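You operate a simulated robot arm through the tools that you are given. There is no shell and no other tool.

Carry out the task below with a simulated robot arm. There is one attempt and no reset: what you move stays moved.

## Task
Swap the unit that the fault log names for the spare.
Fine: failed unit into the return nest, spare latched in its bay, wait for its green lamp.

Only the result counts: the job must be done as asked and must still hold three seconds after the hand-in. Knocking over, shifting, dropping, spilling or breaking anything else fails it.

## Robot
A 7-joint arm with a two-finger parallel gripper, fixed in place. Base frame: the origin is on the floor under the middle of its stand, x ahead of it, y to its left, z up; the work surface is at about z = 0.86. Lengths are in m, angles in degrees, forces in N, time in s.
With the tool pointing down near the work surface it reaches from about 0.24 to 0.68 m from the base axis. Its first joint turns from -66.0 to 66.0 degrees. Payload 2.4 kg.
The tool frame sits at the grasp point between the pads (the TCP): z along the fingers, y along the line on which they close. The tips reach 0.03 m beyond it. Largest opening 0.094 m; finger width 0.028, thickness 0.01; the body of the gripper, 0.05 by 0.096 m, starts 0.055 m behind the TCP.
Orientation is that of the tool frame in the base frame, as a unit quaternion [w, x, y, z]. With the fingers straight down and closing along the base's y, the tool's x points along the base's -x, its y along +y and its z along -z.

## Interface
- The arm moves only by the tool apply_moves. Its argument "increments" is a list of rows, each a list of 6 numbers: the shift along the tool's x, y, z in units of 500 mm (1.0 is 500 mm), then the turn, a rotation vector about the tool's x, y, z in units of 180 degrees (1.0 is 180 degrees). In form: [[dx, dy, dz, ax, ay, az], ...]. A call has 1 to 20 rows; each row is the pose to reach, as a shift and turn from the pose commanded when the call began, along the tool's axes at that moment. "claw" is the gripper command, from -1 (fully open) to 1 (shut), values between in proportion, set as the call begins (left out, the last holds). A call with a number of a shift or a turn outside -1 to 1 is refused whole. Each row takes 0.2 s and may step no farther than 0.05 m and 8.6 degrees from the row before; otherwise, or with a gripper value out of range, the whole call is refused. A pose out of reach is approached as far as the arm can. The call stops where the force on the tool passes 40 N (or 10 N more than at its start, if that is more) or the arm is blocked; 0.2 s more then pass. The fingers move at their own pace (about 0.153 m/s each) and stop on an object; they squeeze with about 34 N. The grip force told is the motor's: it shows also when the fingers shut on nothing. Time passes only in rows, and 0.2 s behind the last, so rows that repeat a pose let the fingers close. The reply holds the time, the measured pose of the TCP, the force on the tool along the base axes, the opening and the grip force, in the units named above and with some noise, with the torque about the TCP (base axes, N m) and any sound that the robot's microphone picked up, and new pictures: "show" is both (left out), scene, wrist or none.
- Cameras (640 x 400 px; columns grow to the right, rows downward): "scene" is fixed at [0.0399, 0.4702, 1.4761]; the picture's right is [-0.75, -0.66, 0.00], its down [-0.16, 0.18, -0.97] and it looks along [0.64, -0.73, -0.24] (base axes); focal length 360 px, centre (320, 200). "wrist" rides on the gripper at [0.076, 0.014, -0.103] in the tool frame; the picture's right is [-0.18, 0.98, 0.00], its down [-0.75, -0.14, -0.64] and it looks along [-0.63, -0.12, 0.77] (tool axes); focal length 243 px, centre (320, 200). There is no depth. A picture from a camera that has moved, and an enlarged one, comes with that camera's place and axes in the base frame and with its lens.
- inspect(camera, box): a new picture of the part [left, top, right, bottom] of that camera's present view, enlarged. No time passes.
- finish_job(): hands the job in; it is judged then, once.

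Nothing tells you positions but the pictures and the camera data. Unless the task says otherwise, let go and move clear before handing in.

The tools are called after "Emit:" by a JSON object that holds its "op" and its "data". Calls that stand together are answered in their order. apply_moves: Moves the arm, as the interface text tells. Its arguments: {"type":"object","properties":{"increments":{"type":"array","items":{"type":"array","items":{"type":"number"}}},"claw":{"type":"number"},"show":{"type":"string","enum":["both","scene","wrist","none"]}},"required":["increments"]} The other tools are called the same way: inspect (camera, box) takes an enlarged picture of a part of a camera's view; finish_job () hands the job in.

At the start:

```text
time_s: 0.0
tcp_pos: [0.4106, -0.0273, 1.3299]
tcp_rot: [0.001, -0.001, 1.0, 0.0]
contact_force: [0.4, 0.6, 0.0]
torque: [-0.02, -0.01, -0.02]
gripper_width: 0.094
finger_force: 0.1
```

scene: 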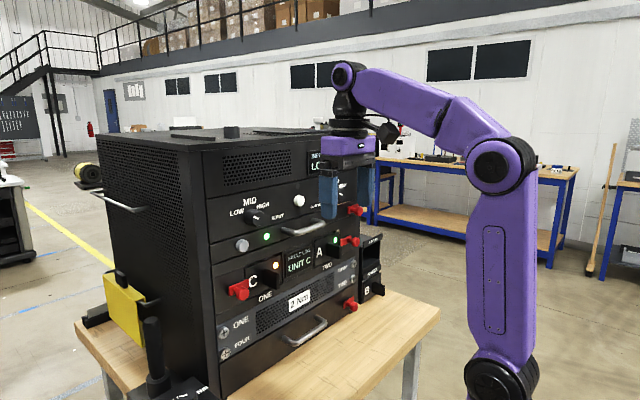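
wrist: 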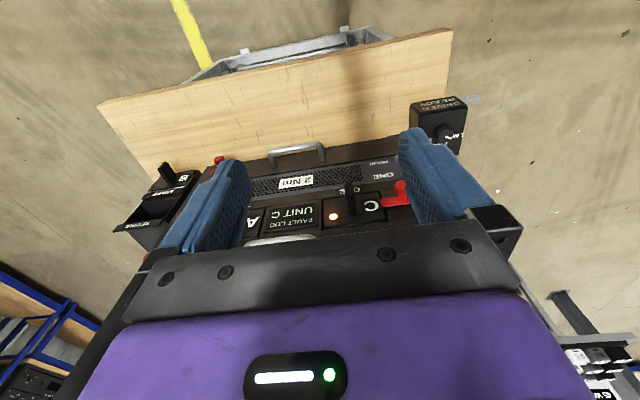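

I see a rack with several bays, a display reading "FAULT LOG UNIT C", and some fixtures to the sides. I'll take enlarged pictures before moving anything.

Emit:
{"op": "inspect", "data": {"camera": "scene", "box": [200, 140, 400, 265]}}

Emit:
{"op": "inspect", "data": {"camera": "scene", "box": [200, 240, 400, 365]}}

Emit:
{"op": "inspect", "data": {"camera": "scene", "box": [60, 240, 260, 400]}}

Emit:
{"op": "inspect", "data": {"camera": "wrist", "box": [220, 130, 480, 260]}}

Emit:
{"op": "inspect", "data": {"camera": "wrist", "box": [100, 130, 260, 250]}}

Emit:
{"op": "inspect", "data": {"camera": "wrist", "box": [380, 80, 500, 160]}}

```text
3.20 times, centred on (300, 202) of scene
camera zoom: at [0.0399, 0.4702, 1.4761], right [-0.75, -0.66, 0.0], down [-0.16, 0.18, -0.97], along [0.64, -0.73, -0.24], focal length 1154 px, centre (384, 192)
```

zoom: 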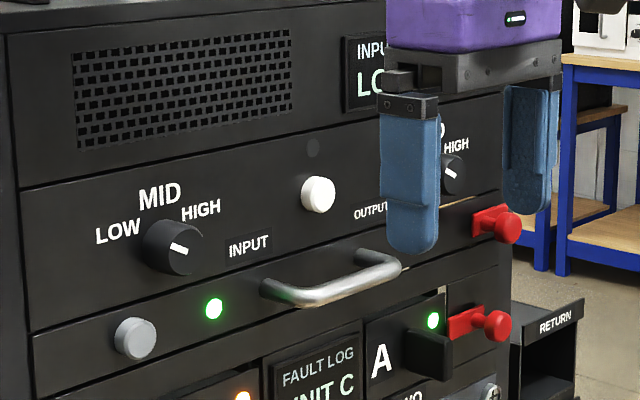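

```text
3.20 times, centred on (300, 302) of scene
camera zoom: at [0.0399, 0.4702, 1.4761], right [-0.75, -0.66, 0.0], down [-0.16, 0.18, -0.97], along [0.64, -0.73, -0.24], focal length 1154 px, centre (384, -128)
```

zoom: 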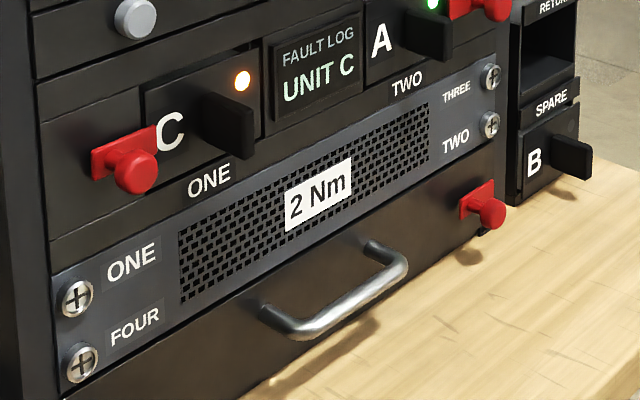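

```text
2.50 times, centred on (160, 320) of scene
camera zoom: at [0.0399, 0.4702, 1.4761], right [-0.75, -0.66, 0.0], down [-0.16, 0.18, -0.97], along [0.64, -0.73, -0.24], focal length 901 px, centre (720, -100)
```

zoom: 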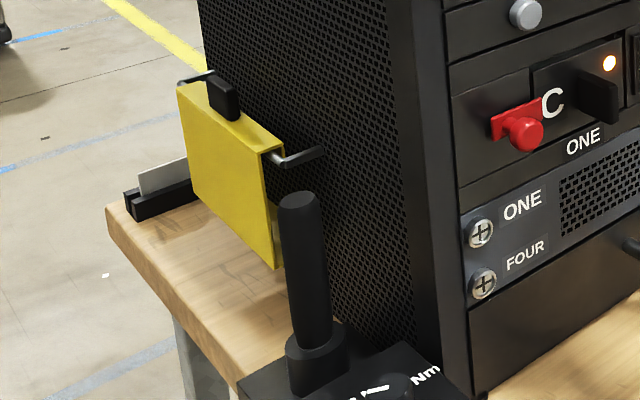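

```text
2.46 times, centred on (350, 195) of wrist
camera zoom: at [0.3344, -0.0136, 1.4319], right [0.18, 0.98, 0.0], down [0.75, -0.14, 0.64], along [0.63, -0.12, -0.77], focal length 597 px, centre (246, 212)
```

zoom: 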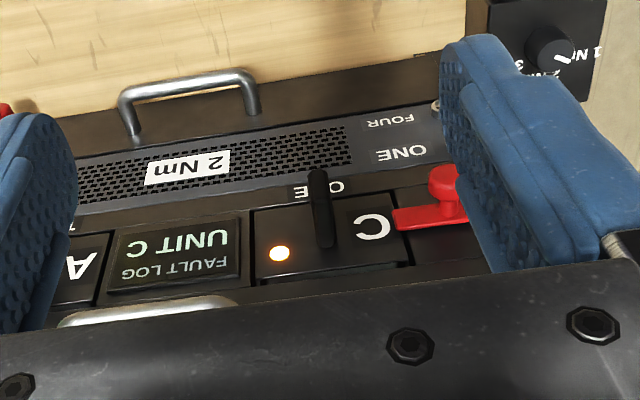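

```text
3.33 times, centred on (180, 190) of wrist
camera zoom: at [0.3344, -0.0136, 1.4319], right [0.18, 0.98, 0.0], down [0.75, -0.14, 0.64], along [0.63, -0.12, -0.77], focal length 809 px, centre (787, 233)
```

zoom: 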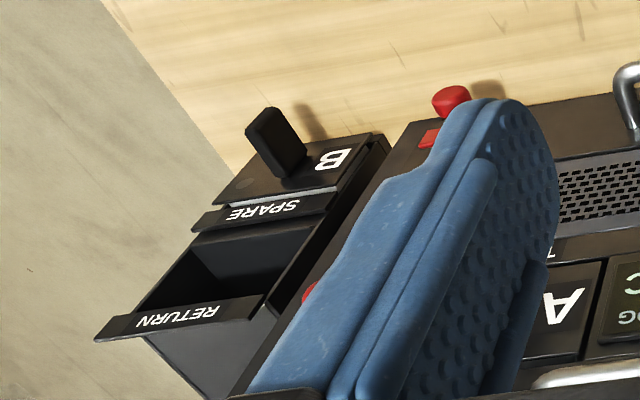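

```text
5.00 times, centred on (440, 120) of wrist
camera zoom: at [0.3344, -0.0136, 1.4319], right [0.18, 0.98, 0.0], down [0.75, -0.14, 0.64], along [0.63, -0.12, -0.77], focal length 1213 px, centre (-280, 600)
```

zoom: 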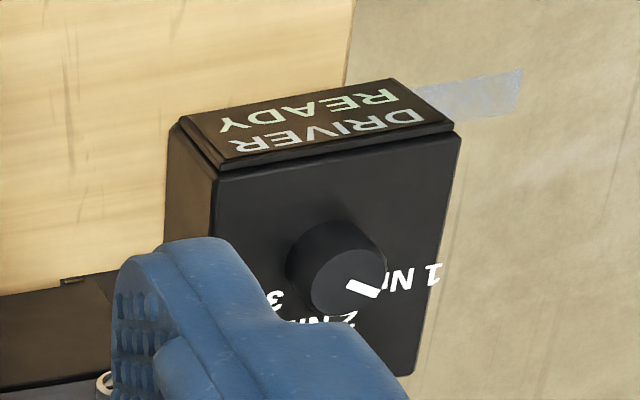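

The display reads "FAULT LOG UNIT C". Unit C sits in bay ONE with an amber lamp and a red latch on its left. Triangulating the letters puts the front face near x=0.627, with C at y≈0.02, z≈1.113. The spare B is near y≈-0.42, z≈0.915, with the RETURN nest above it. I'll zoom closer on the latch, the handles and the nests.

Emit:
{"op": "inspect", "data": {"camera": "scene", "box": [215, 245, 295, 310]}}

Emit:
{"op": "inspect", "data": {"camera": "scene", "box": [300, 195, 400, 310]}}

Emit:
{"op": "inspect", "data": {"camera": "wrist", "box": [310, 170, 430, 240]}}

Emit:
{"op": "inspect", "data": {"camera": "scene", "box": [270, 140, 400, 220]}}

Emit:
{"op": "inspect", "data": {"camera": "scene", "box": [80, 310, 260, 400]}}

```text
6.15 times, centred on (255, 278) of scene
camera zoom: at [0.0399, 0.4702, 1.4761], right [-0.75, -0.66, 0.0], down [-0.16, 0.18, -0.97], along [0.64, -0.73, -0.24], focal length 2219 px, centre (720, -277)
```

zoom: 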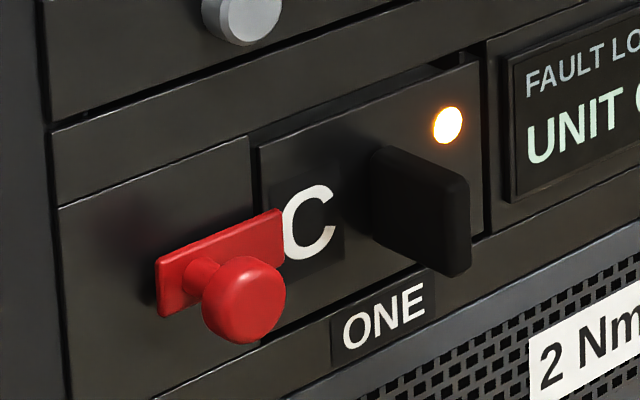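

```text
3.48 times, centred on (350, 252) of scene
camera zoom: at [0.0399, 0.4702, 1.4761], right [-0.75, -0.66, 0.0], down [-0.16, 0.18, -0.97], along [0.64, -0.73, -0.24], focal length 1254 px, centre (216, 17)
```

zoom: 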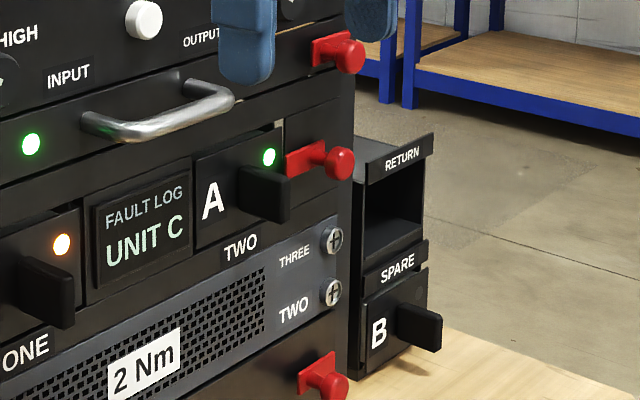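

```text
5.33 times, centred on (370, 205) of wrist
camera zoom: at [0.3344, -0.0136, 1.4319], right [0.18, 0.98, 0.0], down [0.75, -0.14, 0.64], along [0.63, -0.12, -0.77], focal length 1294 px, centre (53, 173)
```

zoom: 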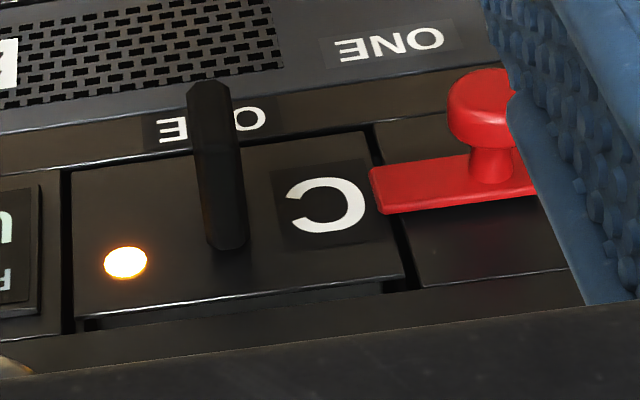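

```text
4.92 times, centred on (335, 180) of scene
camera zoom: at [0.0399, 0.4702, 1.4761], right [-0.75, -0.66, 0.0], down [-0.16, 0.18, -0.97], along [0.64, -0.73, -0.24], focal length 1775 px, centre (246, 298)
```

zoom: 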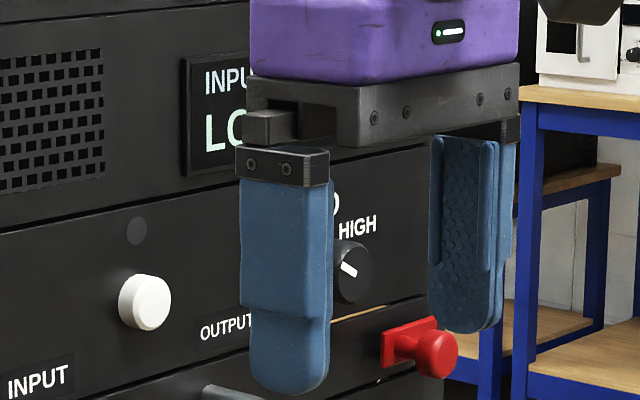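

```text
3.56 times, centred on (170, 355) of scene
camera zoom: at [0.0399, 0.4702, 1.4761], right [-0.75, -0.66, 0.0], down [-0.16, 0.18, -0.97], along [0.64, -0.73, -0.24], focal length 1282 px, centre (853, -351)
```

zoom: 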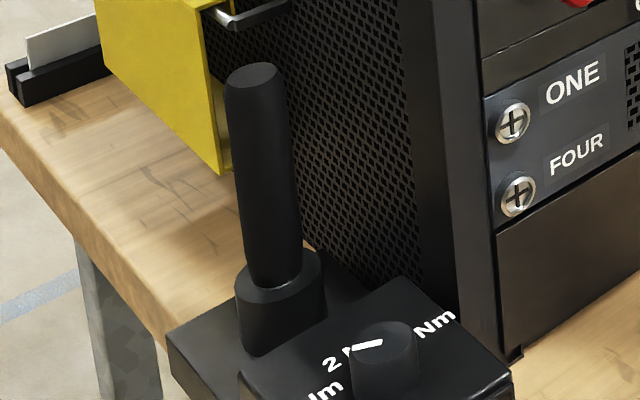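

Bay ONE's latch is a sliding red bar, about 50 mm long and overlapping unit C's left edge by about 5 mm. Its knob is near (0.60, 0.072, 1.11). Unit C's handle is a vertical plate near y≈-0.01, z≈1.113, sticking out to x≈0.584. Next I'll tilt the tool forward to about 30° below horizontal and move down in front of the bay to look more closely.

Emit:
{"op": "apply_moves", "data": {"increments": [[-0.01, 0.019, 0.05, 0, -0.0417, 0], [-0.02, 0.038, 0.1, 0, -0.0833, 0], [-0.03, 0.058, 0.15, 0, -0.125, 0], [-0.04, 0.077, 0.2, 0, -0.1667, 0], [-0.05, 0.096, 0.25, 0, -0.2083, 0], [-0.06, 0.115, 0.3, 0, -0.25, 0], [-0.07, 0.135, 0.35, 0, -0.2917, 0], [-0.08, 0.154, 0.4, 0, -0.3333, 0]], "claw": -1, "show": "both"}}

```text
time_s: 1.8
tcp_pos: [0.4547, 0.0589, 1.1369]
tcp_rot: [0.488, -0.012, 0.873, 0.002]
contact_force: [-0.1, -10.5, 0.5]
torque: [0.4, 0.0, 0.61]
gripper_width: 0.0938
finger_force: 0.2
out of reach, approached as far as the arm can: row 8
camera wrist: at [0.3267, 0.0692, 1.125], right [0.07, 0.99, 0.15], down [-0.15, -0.14, 0.98], along [0.99, -0.09, 0.14], focal length 243 px, centre (320, 200)
```

scene: 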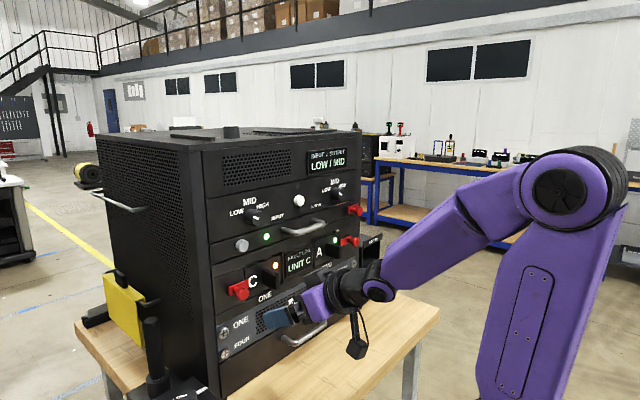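
wrist: 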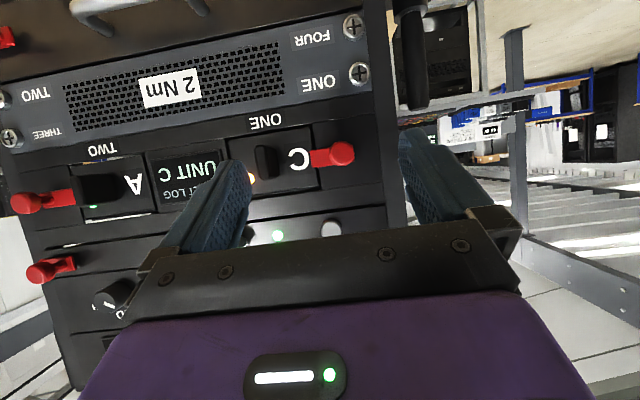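

The tool now points forward at about 31° below horizontal, and the reply says this pose is at the edge of reach. The view shows bays ONE and TWO with their latches, upside down in the wrist picture. I'll zoom in before choosing a working tilt.

Emit:
{"op": "inspect", "data": {"camera": "wrist", "box": [200, 100, 400, 225]}}

Emit:
{"op": "inspect", "data": {"camera": "wrist", "box": [0, 130, 200, 310]}}

Emit:
{"op": "inspect", "data": {"camera": "scene", "box": [240, 140, 400, 270]}}

Emit:
{"op": "inspect", "data": {"camera": "scene", "box": [200, 260, 440, 400]}}

```text
3.20 times, centred on (300, 162) of wrist
camera zoom: at [0.3267, 0.0692, 1.125], right [0.07, 0.99, 0.15], down [-0.15, -0.14, 0.98], along [0.99, -0.09, 0.14], focal length 776 px, centre (384, 320)
```

zoom: 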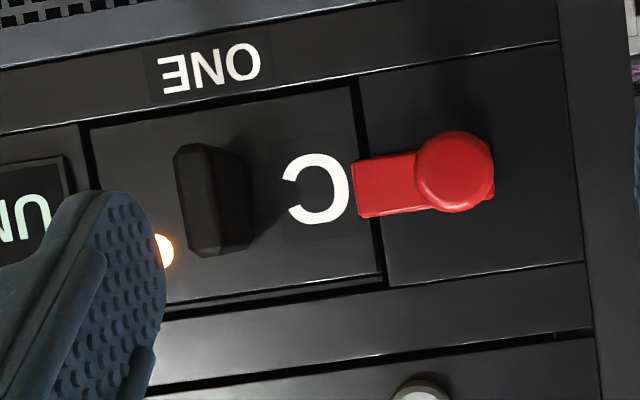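

```text
2.22 times, centred on (100, 220) of wrist
camera zoom: at [0.3267, 0.0692, 1.125], right [0.07, 0.99, 0.15], down [-0.15, -0.14, 0.98], along [0.99, -0.09, 0.14], focal length 539 px, centre (809, 156)
```

zoom: 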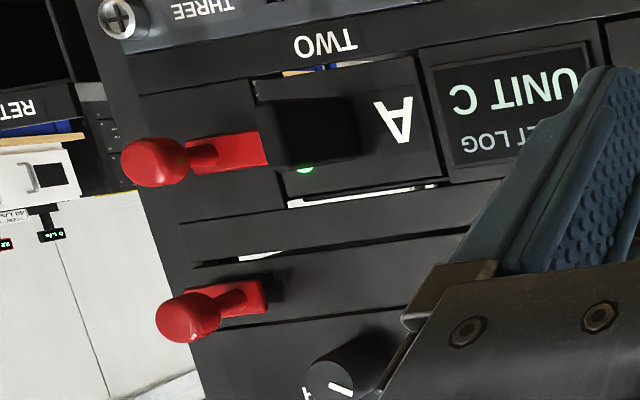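

```text
3.08 times, centred on (320, 205) of scene
camera zoom: at [0.0401, 0.4697, 1.4762], right [-0.75, -0.66, 0.0], down [-0.16, 0.18, -0.97], along [0.64, -0.73, -0.24], focal length 1109 px, centre (320, 185)
```

zoom: 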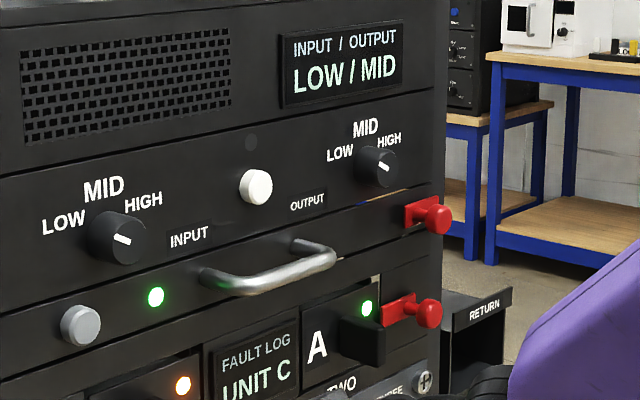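

```text
2.67 times, centred on (320, 330) of scene
camera zoom: at [0.0401, 0.4697, 1.4762], right [-0.75, -0.66, 0.0], down [-0.16, 0.18, -0.97], along [0.64, -0.73, -0.24], focal length 961 px, centre (320, -147)
```

zoom: 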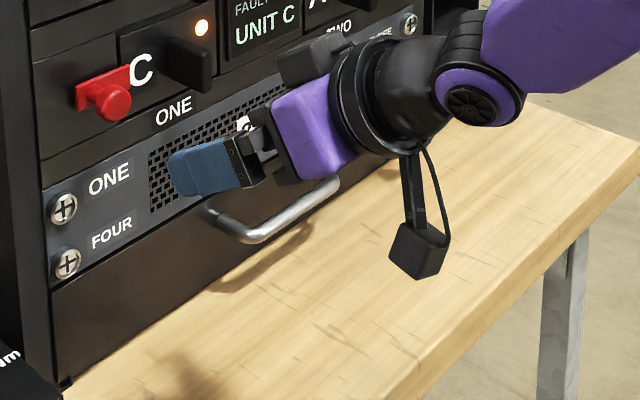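

The closer view confirms the geometry: unit C spans y≈-0.062 to 0.043, its handle is at y≈-0.010, and the latch knob is at y≈0.075, z≈1.113. I'll ease the tilt to 40° below horizontal and go to a pre-grasp point in front of the knob.

Emit:
{"op": "apply_moves", "data": {"increments": [[-0.04, 0.015, 0.03, 0, 0.0185, 0], [-0.08, 0.03, 0.06, 0, 0.037, 0], [-0.121, 0.044, 0.0896, 0, 0.0556, 0], [-0.121, 0.044, 0.0896, 0, 0.0556, 0]], "claw": -0.2, "show": "both"}}

```text
time_s: 2.8
tcp_pos: [0.5245, 0.0689, 1.1666]
tcp_rot: [0.422, 0.0, 0.907, 0.0]
contact_force: [-0.1, 0.6, 0.4]
torque: [0.03, -0.01, 0.0]
gripper_width: 0.0564
finger_force: 0.0
camera wrist: at [0.3954, 0.0836, 1.1747], right [0.12, 0.98, 0.14], down [-0.01, -0.14, 0.99], along [0.99, -0.12, -0.01], focal length 243 px, centre (320, 200)
```

scene: 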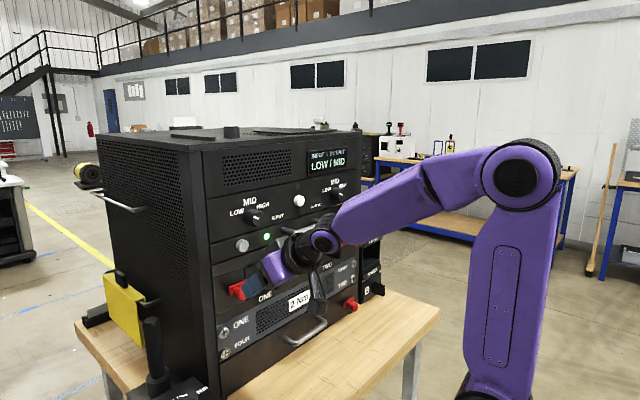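
wrist: 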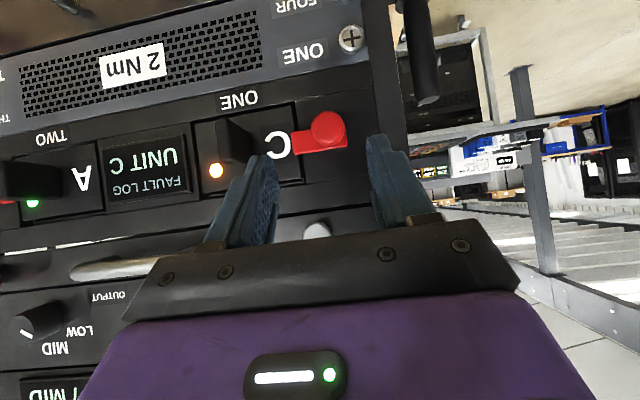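

The pose was reached cleanly at 40° below horizontal. I'll zoom on the knob relative to the fingers before I approach.

Emit:
{"op": "inspect", "data": {"camera": "wrist", "box": [190, 80, 420, 220]}}

Emit:
{"op": "inspect", "data": {"camera": "scene", "box": [210, 220, 370, 320]}}

```text
2.78 times, centred on (305, 150) of wrist
camera zoom: at [0.3954, 0.0836, 1.1747], right [0.12, 0.98, 0.14], down [-0.01, -0.14, 0.99], along [0.99, -0.12, -0.01], focal length 675 px, centre (362, 339)
```

zoom: 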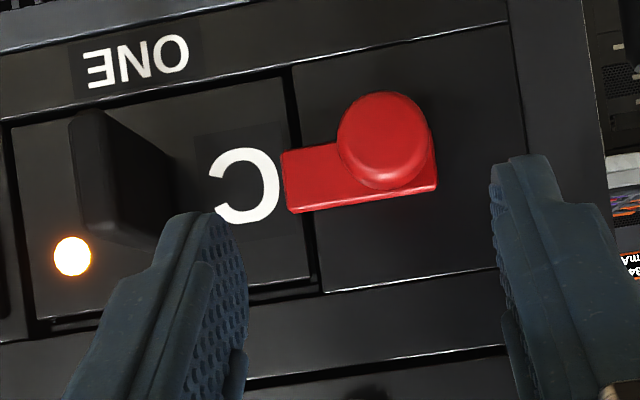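

```text
4.00 times, centred on (290, 270) of scene
camera zoom: at [0.0399, 0.4702, 1.4761], right [-0.75, -0.66, 0.0], down [-0.16, 0.18, -0.97], along [0.64, -0.73, -0.24], focal length 1442 px, centre (440, -80)
```

zoom: 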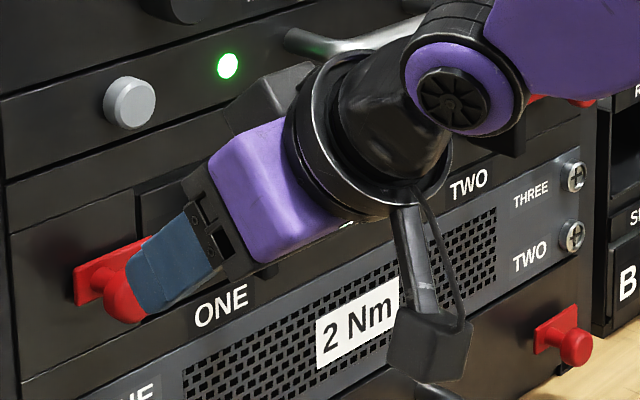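

The knob's front centre triangulates to about (0.592, 0.0754, 1.1155). I'll approach mostly along the tool axis so the pads sit on either side of it, without touching the bar.

Emit:
{"op": "apply_moves", "data": {"increments": [[-0.006, 0.008, 0.05, 0, 0, 0], [-0.012, 0.013, 0.09, 0, 0, 0], [-0.016, 0.013, 0.12, 0, 0, 0], [-0.016, 0.013, 0.142, 0, 0, 0], [-0.016, 0.013, 0.142, 0, 0, 0]], "claw": -0.2, "show": "both"}}

```text
time_s: 4.0
tcp_pos: [0.583, 0.0762, 1.1277]
tcp_rot: [0.423, -0.001, 0.906, 0.001]
contact_force: [-0.3, -0.8, -0.1]
torque: [-0.02, 0.01, 0.0]
gripper_width: 0.0566
finger_force: 0.0
camera wrist: at [0.4549, 0.0903, 1.1353], right [0.12, 0.98, 0.14], down [-0.01, -0.14, 0.99], along [0.99, -0.12, -0.01], focal length 243 px, centre (320, 200)
```

scene: 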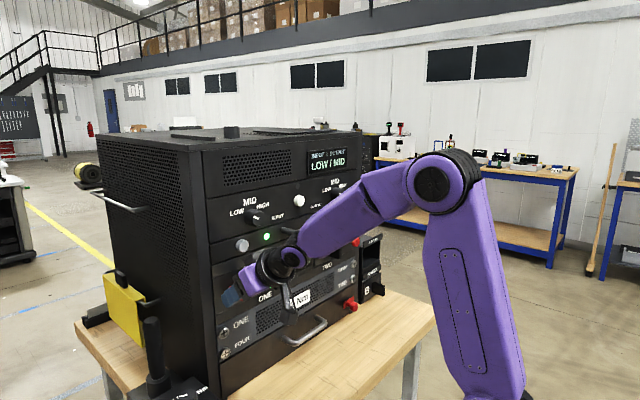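
wrist: 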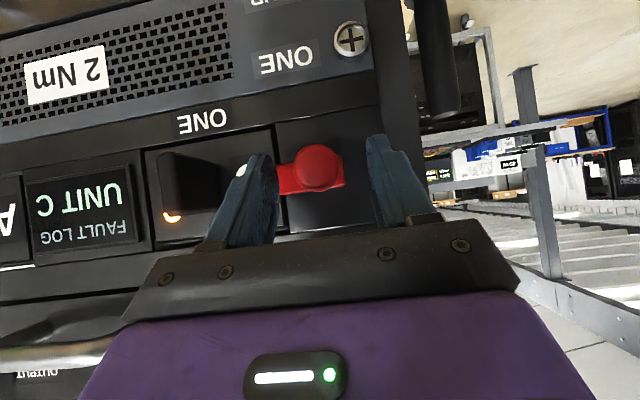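

The pads are on either side of the knob with no contact. I'll close on it now.

Emit:
{"op": "apply_moves", "data": {"increments": [[0, 0, 0, 0, 0, 0], [0, 0, 0, 0, 0, 0], [0, 0, 0, 0, 0, 0]], "claw": 1, "show": "wrist"}}

```text
time_s: 4.8
tcp_pos: [0.5836, 0.0773, 1.1281]
tcp_rot: [0.422, 0.0, 0.907, 0.0]
contact_force: [2.1, -2.4, -1.2]
torque: [-0.04, -0.06, -0.02]
gripper_width: 0.0266
finger_force: 45.0
camera wrist: at [0.4548, 0.0898, 1.1354], right [0.12, 0.98, 0.14], down [-0.01, -0.14, 0.99], along [0.99, -0.12, -0.01], focal length 243 px, centre (320, 200)
```

wrist: 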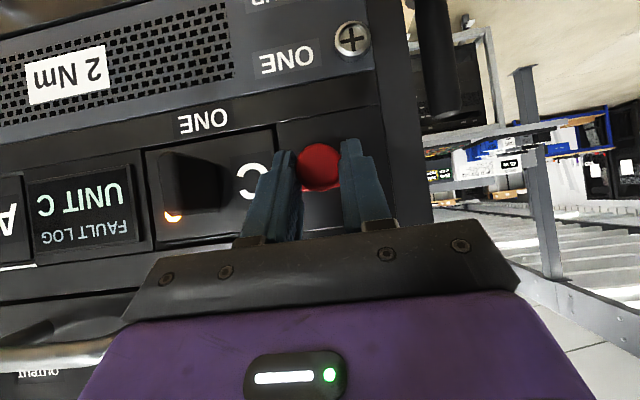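

The knob is held at 26.6 mm. I'll slide the latch left (+y) in small steps and watch the force.

Emit:
{"op": "apply_moves", "data": {"increments": [[0, 0.008, 0, 0, 0, 0], [0, 0.016, 0, 0, 0, 0], [0, 0.024, 0, 0, 0, 0], [0, 0.03, 0, 0, 0, 0]], "claw": 1, "show": "both"}}

```text
time_s: 5.8
tcp_pos: [0.5825, 0.0911, 1.1281]
tcp_rot: [0.422, 0.0, 0.906, -0.001]
contact_force: [-1.4, -1.1, -0.3]
torque: [-0.11, 0.34, 0.05]
gripper_width: 0.0267
finger_force: 45.2
camera wrist: at [0.4548, 0.1046, 1.1354], right [0.12, 0.98, 0.14], down [-0.01, -0.14, 0.99], along [0.99, -0.12, -0.01], focal length 243 px, centre (320, 200)
```

scene: 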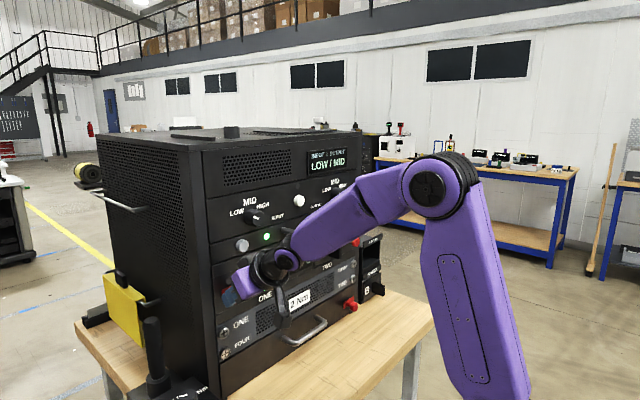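
wrist: 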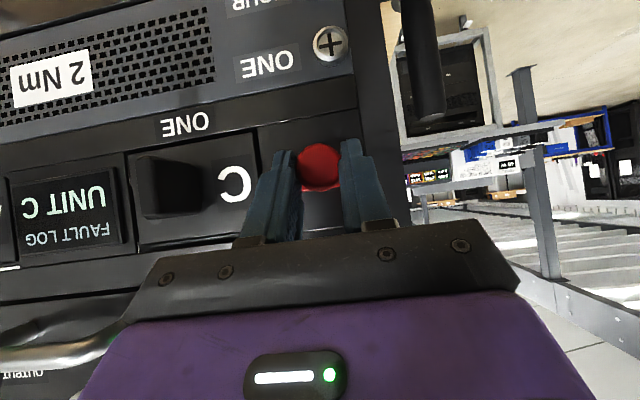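

The latch slides freely, with 15 mm moved so far at low force. I'll go on to find its end of travel.

Emit:
{"op": "apply_moves", "data": {"increments": [[0, 0.006, 0, 0, 0, 0], [0, 0.012, 0, 0, 0, 0], [0, 0.018, 0, 0, 0, 0]], "claw": 1, "show": "wrist"}}

Emit:
{"op": "inspect", "data": {"camera": "scene", "box": [210, 230, 310, 310]}}

```text
time_s: 6.6
tcp_pos: [0.5829, 0.097, 1.1278]
tcp_rot: [0.423, 0.001, 0.906, -0.001]
contact_force: [-5.2, -10.6, -1.4]
torque: [-0.27, -1.03, 0.19]
gripper_width: 0.0265
finger_force: 44.8
camera wrist: at [0.4549, 0.1115, 1.1354], right [0.12, 0.98, 0.14], down [-0.01, -0.14, 0.99], along [0.99, -0.12, -0.01], focal length 243 px, centre (320, 200)
```

wrist: 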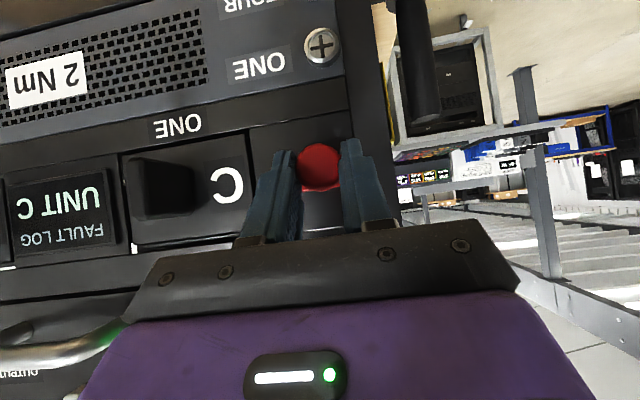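

```text
5.00 times, centred on (260, 270) of scene
camera zoom: at [0.0397, 0.4698, 1.4763], right [-0.75, -0.66, 0.0], down [-0.16, 0.18, -0.97], along [0.64, -0.73, -0.24], focal length 1803 px, centre (620, -150)
```

zoom: 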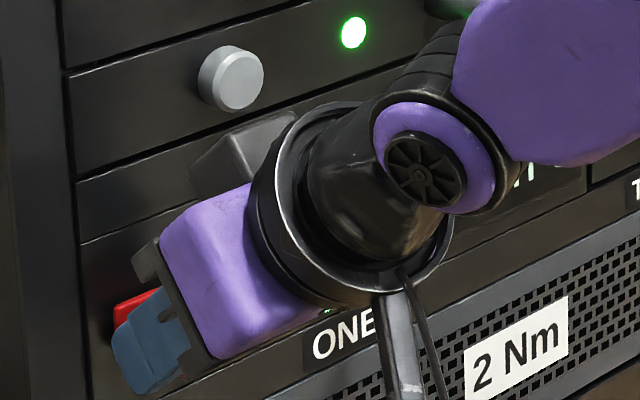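

The y force rose to about -10 N after roughly 22 mm, so the latch is at its open stop. I'll release the knob and back straight off.

Emit:
{"op": "apply_moves", "data": {"increments": [[0, 0, 0, 0, 0, 0], [0, 0, 0, 0, 0, 0], [0, 0, -0.05, 0, 0, 0], [0, 0, -0.12, 0, 0, 0], [0, 0, -0.2, 0, 0, 0], [0, 0, -0.2, 0, 0, 0]], "claw": -0.2, "show": "both"}}

```text
time_s: 8.0
tcp_pos: [0.506, 0.1001, 1.1929]
tcp_rot: [0.422, 0.0, 0.906, 0.0]
contact_force: [-0.3, -0.2, -0.2]
torque: [-0.02, -0.01, 0.0]
gripper_width: 0.0559
finger_force: 0.1
camera wrist: at [0.3781, 0.1132, 1.2004], right [0.12, 0.98, 0.14], down [-0.01, -0.14, 0.99], along [0.99, -0.12, -0.01], focal length 243 px, centre (320, 200)
```

scene: 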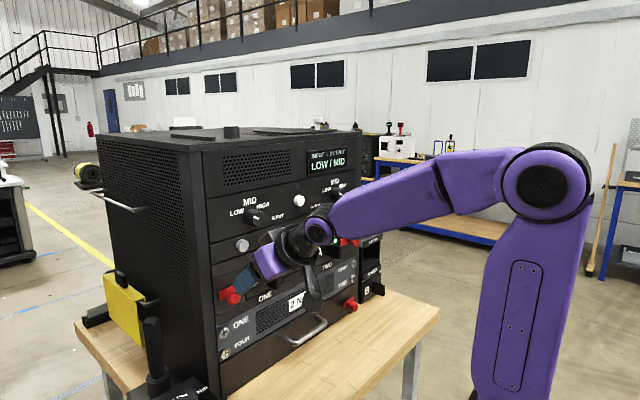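
wrist: 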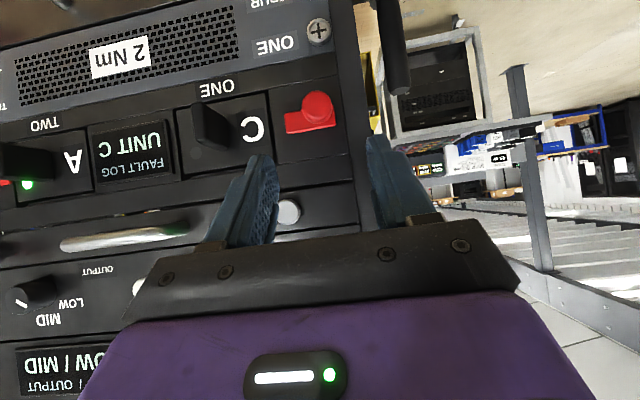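

The latch stays open, with its knob moved to the left. I'll check the lamp and the drawer handle above the bay, because the gripper body passes close to it.

Emit:
{"op": "inspect", "data": {"camera": "wrist", "box": [160, 70, 360, 195]}}

Emit:
{"op": "inspect", "data": {"camera": "wrist", "box": [0, 180, 320, 300]}}

Emit:
{"op": "inspect", "data": {"camera": "scene", "box": [210, 220, 370, 320]}}

```text
3.20 times, centred on (260, 132) of wrist
camera zoom: at [0.3781, 0.1132, 1.2004], right [0.12, 0.98, 0.14], down [-0.01, -0.14, 0.99], along [0.99, -0.12, -0.01], focal length 776 px, centre (512, 416)
```

zoom: 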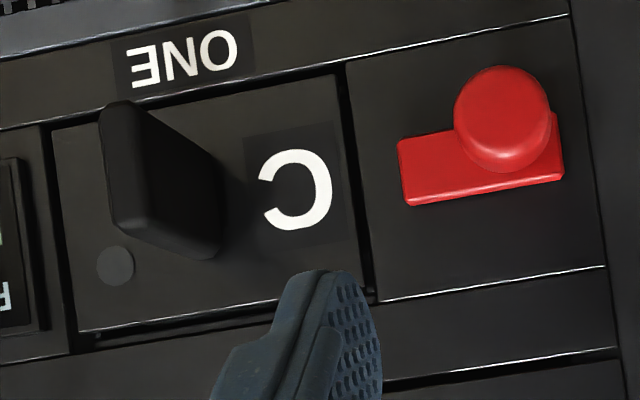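

```text
2.00 times, centred on (160, 240) of wrist
camera zoom: at [0.3781, 0.1132, 1.2004], right [0.12, 0.98, 0.14], down [-0.01, -0.14, 0.99], along [0.99, -0.12, -0.01], focal length 485 px, centre (640, 120)
```

zoom: 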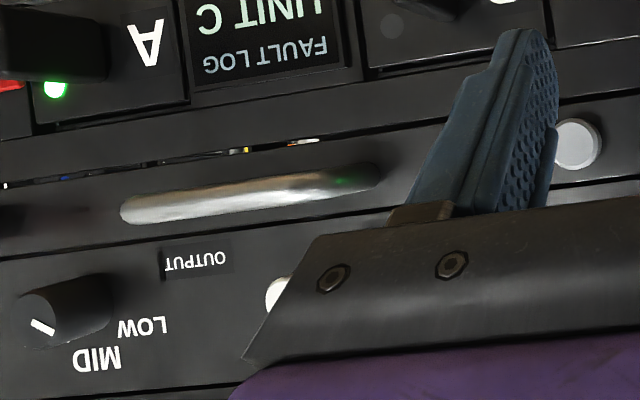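

```text
4.00 times, centred on (290, 270) of scene
camera zoom: at [0.0398, 0.4702, 1.4761], right [-0.75, -0.66, 0.0], down [-0.16, 0.18, -0.97], along [0.64, -0.73, -0.24], focal length 1442 px, centre (440, -80)
```

zoom: 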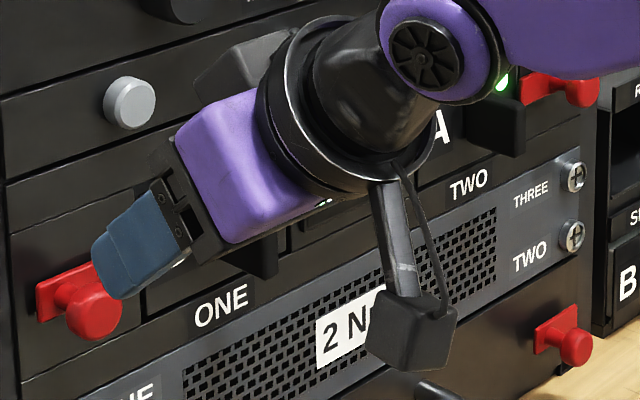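

Lamp C went out when unlatched, as expected. I'll check the black block on top of the gripper, which could come near the drawer's bar handle (x≈0.582, z≈1.208, y<-0.05).

Emit:
{"op": "inspect", "data": {"camera": "scene", "box": [230, 215, 310, 265]}}

```text
8.00 times, centred on (270, 240) of scene
camera zoom: at [0.0398, 0.4702, 1.4761], right [-0.75, -0.66, 0.0], down [-0.16, 0.18, -0.97], along [0.64, -0.73, -0.24], focal length 2884 px, centre (720, -120)
```

zoom: 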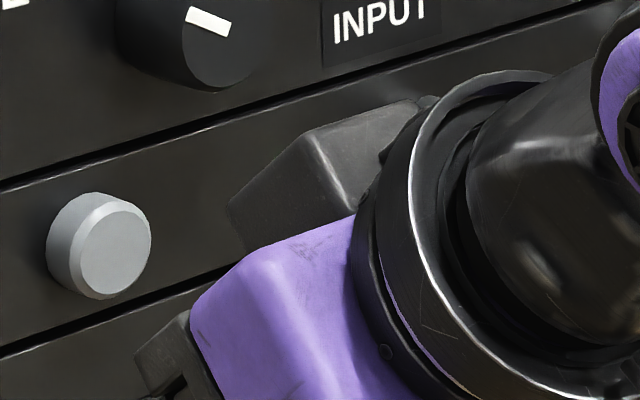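

The block stays about 20 mm clear of the bar handle at the grasp pose. I'll move sideways to line up with unit C's handle at y≈-0.0105.

Emit:
{"op": "apply_moves", "data": {"increments": [[0, -0.074, 0, 0, 0, 0], [0, -0.148, 0, 0, 0, 0], [0, -0.221, 0.02, 0, 0, 0], [0, -0.221, 0.06, 0, 0, 0], [0, -0.221, 0.06, 0, 0, 0]], "claw": -0.2, "show": "both"}}

```text
time_s: 9.2
tcp_pos: [0.5303, -0.011, 1.1724]
tcp_rot: [0.423, 0.0, 0.906, 0.0]
contact_force: [-0.3, -1.0, 1.0]
torque: [0.02, 0.02, 0.03]
gripper_width: 0.0564
finger_force: 0.3
camera wrist: at [0.4019, 0.0035, 1.1801], right [0.12, 0.98, 0.14], down [-0.01, -0.14, 0.99], along [0.99, -0.12, -0.01], focal length 243 px, centre (320, 200)
```

scene: 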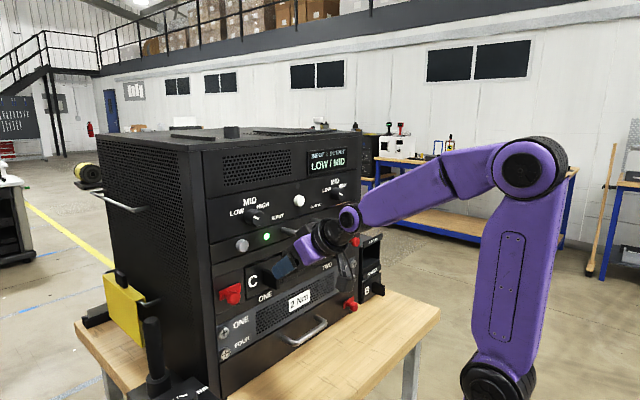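
wrist: 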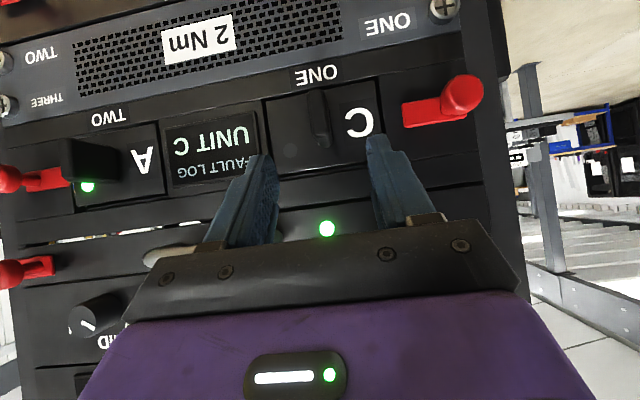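

I'm lined up in front of unit C's handle. I'll move in along the tool axis to the grasp point.

Emit:
{"op": "apply_moves", "data": {"increments": [[0, -0.001, 0.06, 0, 0, 0], [-0.001, -0.001, 0.1, 0, 0, 0], [-0.002, -0.001, 0.13, 0, 0, 0], [-0.0026, -0.001, 0.1537, 0, 0, 0], [-0.0026, -0.001, 0.1537, 0, 0, 0]], "claw": -0.2, "show": "both"}}

Emit:
{"op": "inspect", "data": {"camera": "wrist", "box": [200, 100, 420, 240]}}

Emit:
{"op": "inspect", "data": {"camera": "scene", "box": [210, 200, 370, 310]}}

```text
time_s: 10.4
tcp_pos: [0.589, -0.0118, 1.125]
tcp_rot: [0.422, 0.0, 0.906, 0.0]
contact_force: [0.6, 0.3, 0.2]
torque: [-0.01, -0.01, -0.04]
gripper_width: 0.0565
finger_force: 0.0
camera wrist: at [0.4612, 0.0032, 1.1314], right [0.12, 0.98, 0.14], down [-0.01, -0.14, 0.99], along [0.99, -0.12, -0.01], focal length 243 px, centre (320, 200)
```

scene: 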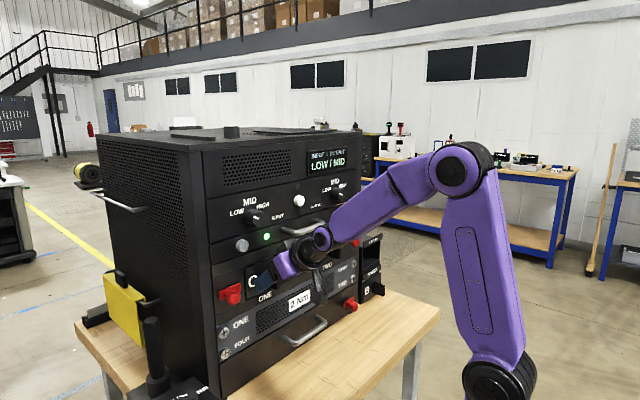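
wrist: 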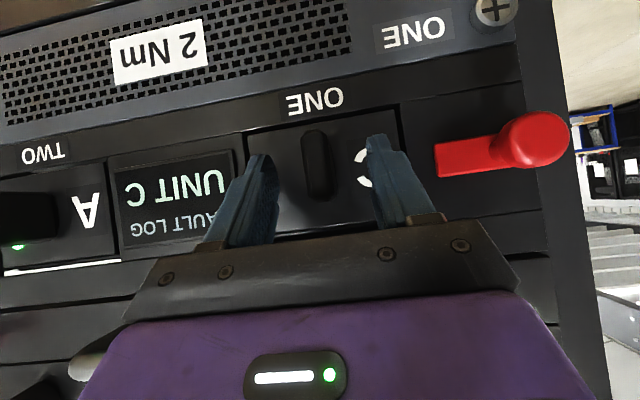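

```text
2.86 times, centred on (310, 170) of wrist
camera zoom: at [0.4612, 0.0032, 1.1314], right [0.12, 0.98, 0.14], down [-0.01, -0.14, 0.99], along [0.99, -0.12, -0.01], focal length 693 px, centre (349, 286)
```

zoom: 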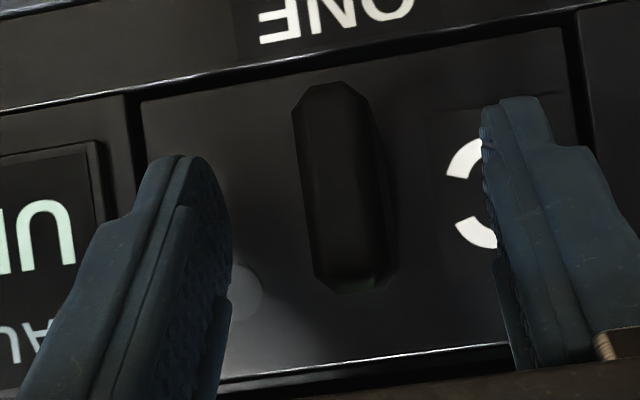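

```text
3.64 times, centred on (290, 255) of scene
camera zoom: at [0.0399, 0.4702, 1.4761], right [-0.75, -0.66, 0.0], down [-0.16, 0.18, -0.97], along [0.64, -0.73, -0.24], focal length 1311 px, centre (429, 0)
```

zoom: 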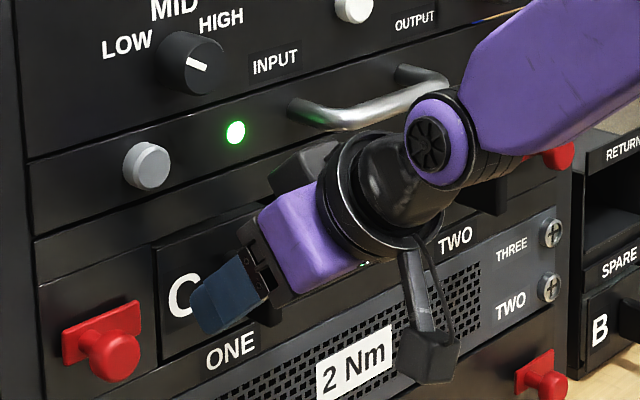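

The handle is centred between the pads. I'll close on it.

Emit:
{"op": "apply_moves", "data": {"increments": [[0, 0, 0, 0, 0, 0], [0, 0, 0, 0, 0, 0], [0, 0, 0, 0, 0, 0]], "claw": 1, "show": "wrist"}}

```text
time_s: 11.2
tcp_pos: [0.5881, -0.0107, 1.1247]
tcp_rot: [0.423, -0.001, 0.906, 0.0]
contact_force: [0.0, -0.2, 1.7]
torque: [-0.1, -0.01, 0.06]
gripper_width: 0.0184
finger_force: 34.5
camera wrist: at [0.461, 0.0032, 1.1315], right [0.12, 0.98, 0.14], down [-0.01, -0.14, 0.99], along [0.99, -0.12, -0.01], focal length 243 px, centre (320, 200)
```

wrist: 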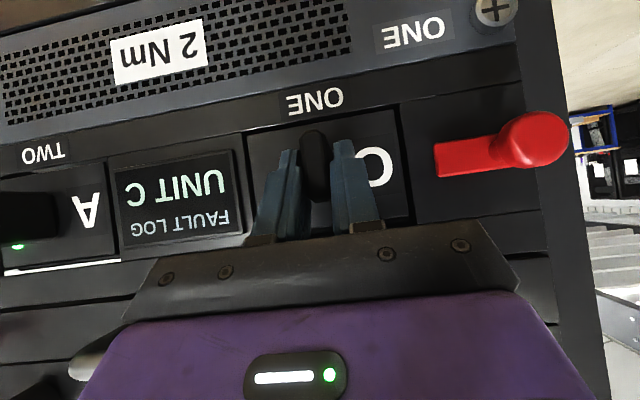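

The handle is held at 18.4 mm. I'll pull straight out along -x in small steps, starting with 40 mm.

Emit:
{"op": "apply_moves", "data": {"increments": [[0.01286, 0, -0.01532, 0, 0, 0], [0.02571, 0, -0.03064, 0, 0, 0], [0.03857, 0, -0.04596, 0, 0, 0], [0.05142, 0, -0.06128, 0, 0, 0]], "claw": 1, "show": "both"}}

Emit:
{"op": "inspect", "data": {"camera": "scene", "box": [210, 200, 370, 310]}}

```text
time_s: 12.2
tcp_pos: [0.5499, -0.0118, 1.1247]
tcp_rot: [0.423, 0.0, 0.906, 0.0]
contact_force: [1.1, -0.4, -0.2]
torque: [-0.06, 0.09, 0.0]
gripper_width: 0.0182
finger_force: 33.9
camera wrist: at [0.4214, 0.003, 1.1314], right [0.12, 0.98, 0.14], down [-0.01, -0.14, 0.99], along [0.99, -0.12, -0.01], focal length 243 px, centre (320, 200)
```

scene: 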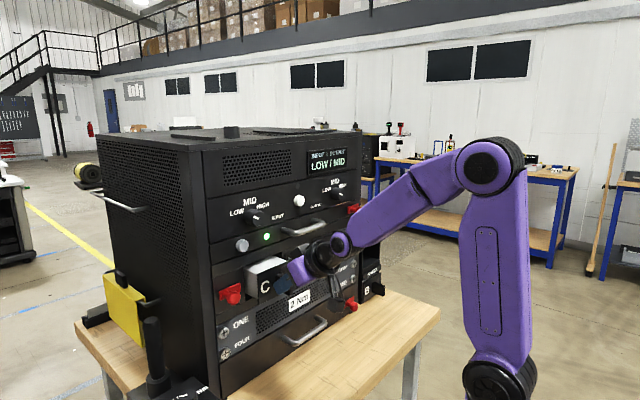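
wrist: 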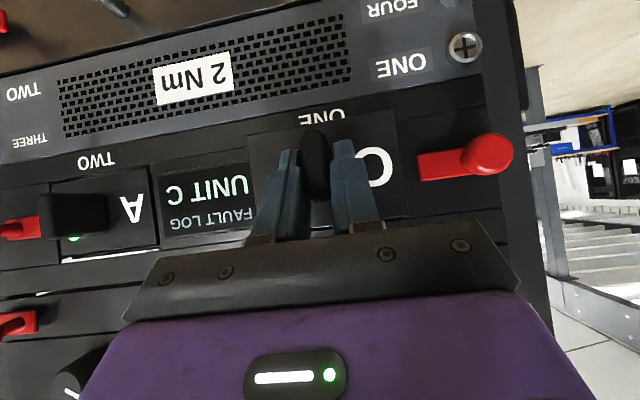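

```text
3.64 times, centred on (290, 255) of scene
camera zoom: at [0.0399, 0.4702, 1.4761], right [-0.75, -0.66, 0.0], down [-0.16, 0.18, -0.97], along [0.64, -0.73, -0.24], focal length 1311 px, centre (429, 0)
```

zoom: 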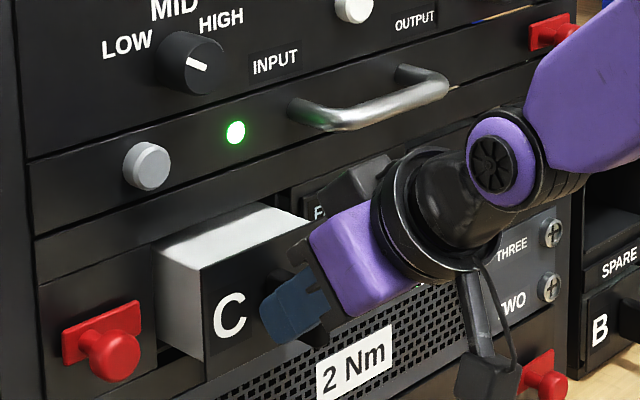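

The unit slides out smoothly, with its grey body visible. I'll continue another 60 mm.

Emit:
{"op": "apply_moves", "data": {"increments": [[0.01928, 0, -0.02298, 0, 0, 0], [0.03857, 0, -0.04596, 0, 0, 0], [0.05785, 0, -0.06894, 0, 0, 0], [0.07714, 0, -0.09192, 0, 0, 0]], "claw": 1, "show": "both"}}

Emit:
{"op": "inspect", "data": {"camera": "scene", "box": [210, 200, 370, 310]}}

```text
time_s: 13.2
tcp_pos: [0.489, -0.0105, 1.1245]
tcp_rot: [0.422, 0.0, 0.907, 0.0]
contact_force: [-0.1, 0.3, 0.4]
torque: [-0.05, -0.17, 0.06]
gripper_width: 0.0183
finger_force: 34.0
camera wrist: at [0.3614, 0.0031, 1.1315], right [0.12, 0.98, 0.14], down [-0.01, -0.14, 0.99], along [0.99, -0.12, -0.01], focal length 243 px, centre (320, 200)
```

scene: 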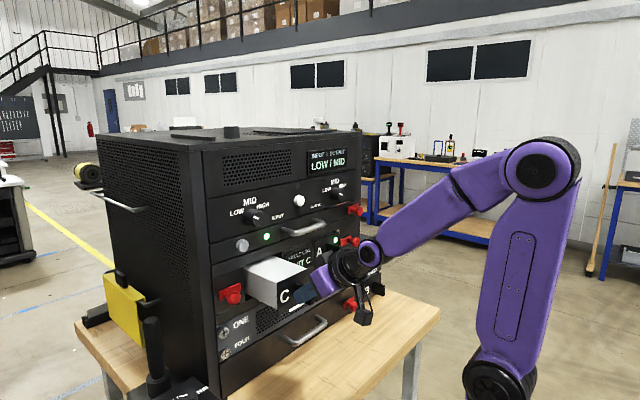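
wrist: 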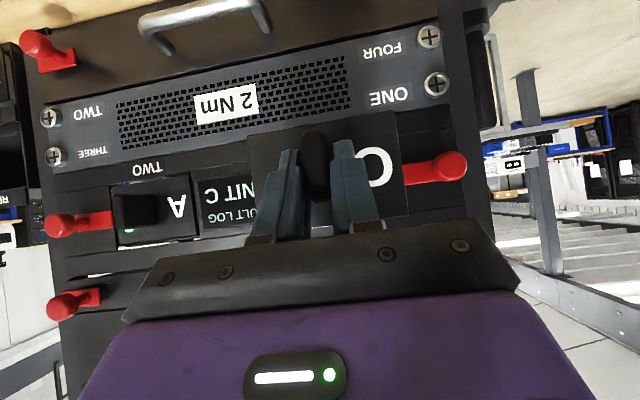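

```text
3.64 times, centred on (290, 255) of scene
camera zoom: at [0.0399, 0.4702, 1.4761], right [-0.75, -0.66, 0.0], down [-0.16, 0.18, -0.97], along [0.64, -0.73, -0.24], focal length 1311 px, centre (429, 0)
```

zoom: 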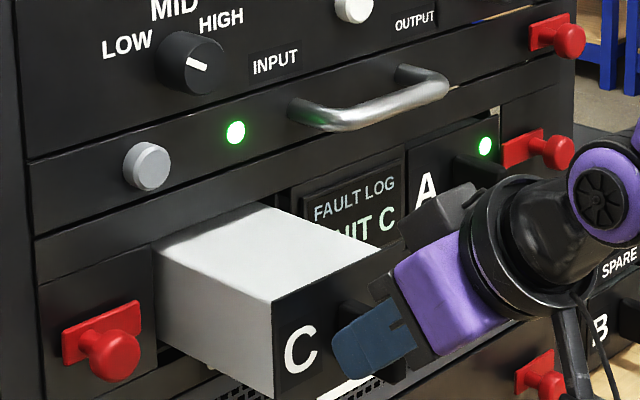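

100 mm are out and it is still in its guides with almost no load. I'll keep pulling.

Emit:
{"op": "apply_moves", "data": {"increments": [[0.01286, 0, -0.01532, 0, 0, 0], [0.02571, 0, -0.03064, 0, 0, 0], [0.03857, 0, -0.04596, 0, 0, 0], [0.05142, 0, -0.06128, 0, 0, 0]], "claw": 1, "show": "both"}}

Emit:
{"op": "inspect", "data": {"camera": "scene", "box": [210, 200, 370, 310]}}

```text
time_s: 14.2
tcp_pos: [0.4487, -0.0106, 1.1256]
tcp_rot: [0.42, 0.0, 0.907, 0.0]
contact_force: [-0.2, -0.5, -0.1]
torque: [-0.01, 0.48, 0.04]
gripper_width: 0.0181
finger_force: 33.8
camera wrist: at [0.3222, 0.0031, 1.1328], right [0.12, 0.98, 0.14], down [0.0, -0.14, 0.99], along [0.99, -0.12, -0.01], focal length 243 px, centre (320, 200)
```

scene: 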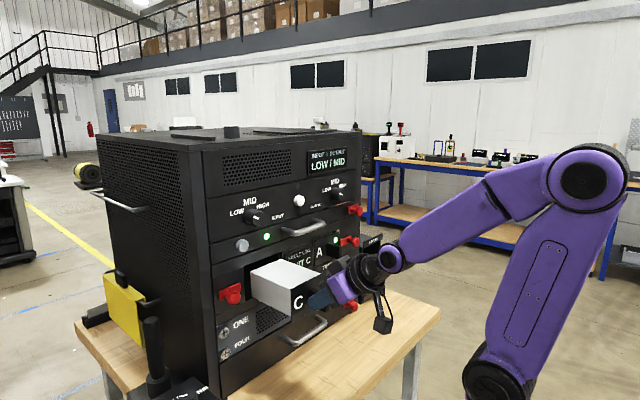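
wrist: 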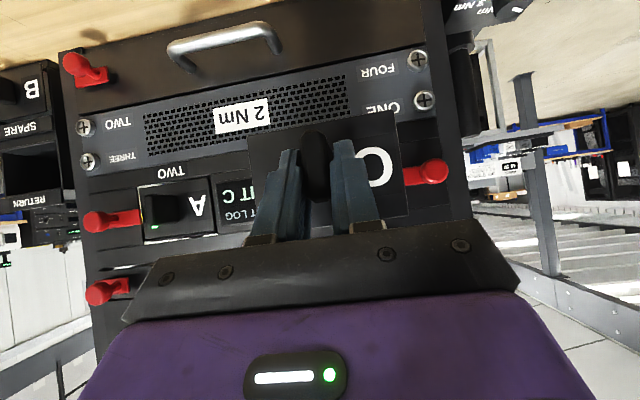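

```text
3.64 times, centred on (290, 255) of scene
camera zoom: at [0.04, 0.4702, 1.4761], right [-0.75, -0.66, 0.0], down [-0.16, 0.18, -0.97], along [0.64, -0.73, -0.24], focal length 1311 px, centre (429, 0)
```

zoom: 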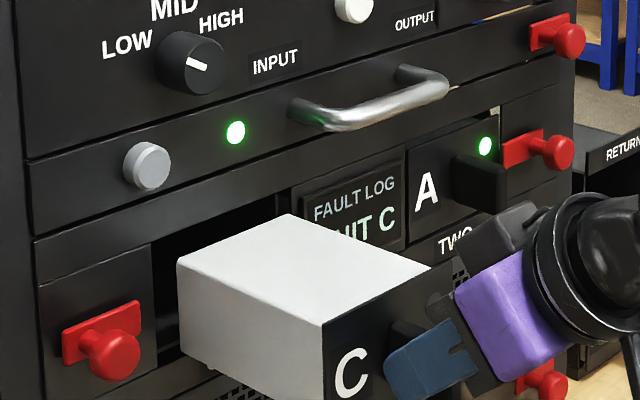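

The unit is now essentially out: its back edge is near x≈0.607, so the body is about 120 mm deep. I'll study the RETURN nest in both cameras before carrying it over.

Emit:
{"op": "inspect", "data": {"camera": "wrist", "box": [0, 50, 120, 250]}}

Emit:
{"op": "inspect", "data": {"camera": "scene", "box": [300, 220, 400, 310]}}

```text
2.00 times, centred on (60, 150) of wrist
camera zoom: at [0.3222, 0.0031, 1.1328], right [0.12, 0.98, 0.14], down [0.0, -0.14, 0.99], along [0.99, -0.12, -0.01], focal length 485 px, centre (840, 300)
```

zoom: 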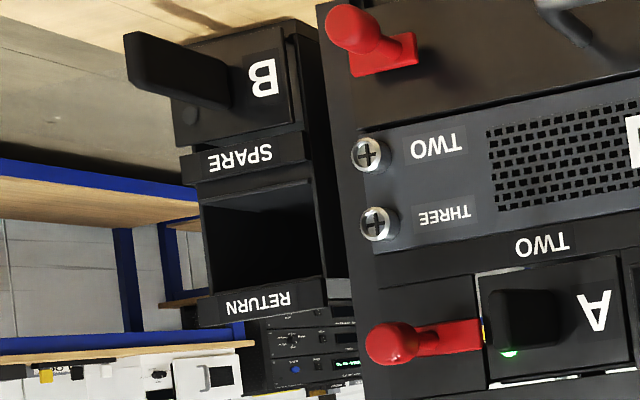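

```text
4.44 times, centred on (350, 265) of scene
camera zoom: at [0.04, 0.4702, 1.4761], right [-0.75, -0.66, 0.0], down [-0.16, 0.18, -0.97], along [0.64, -0.73, -0.24], focal length 1602 px, centre (187, -89)
```

zoom: 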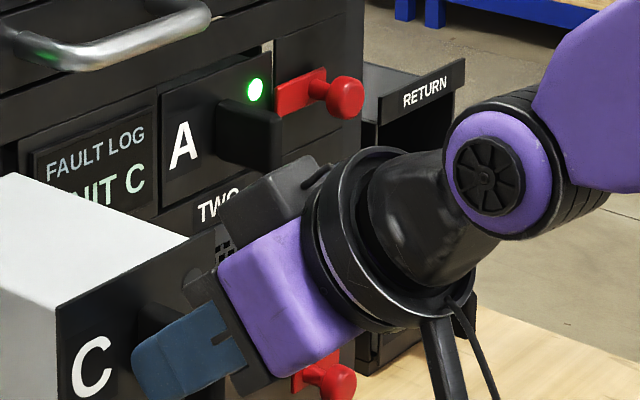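

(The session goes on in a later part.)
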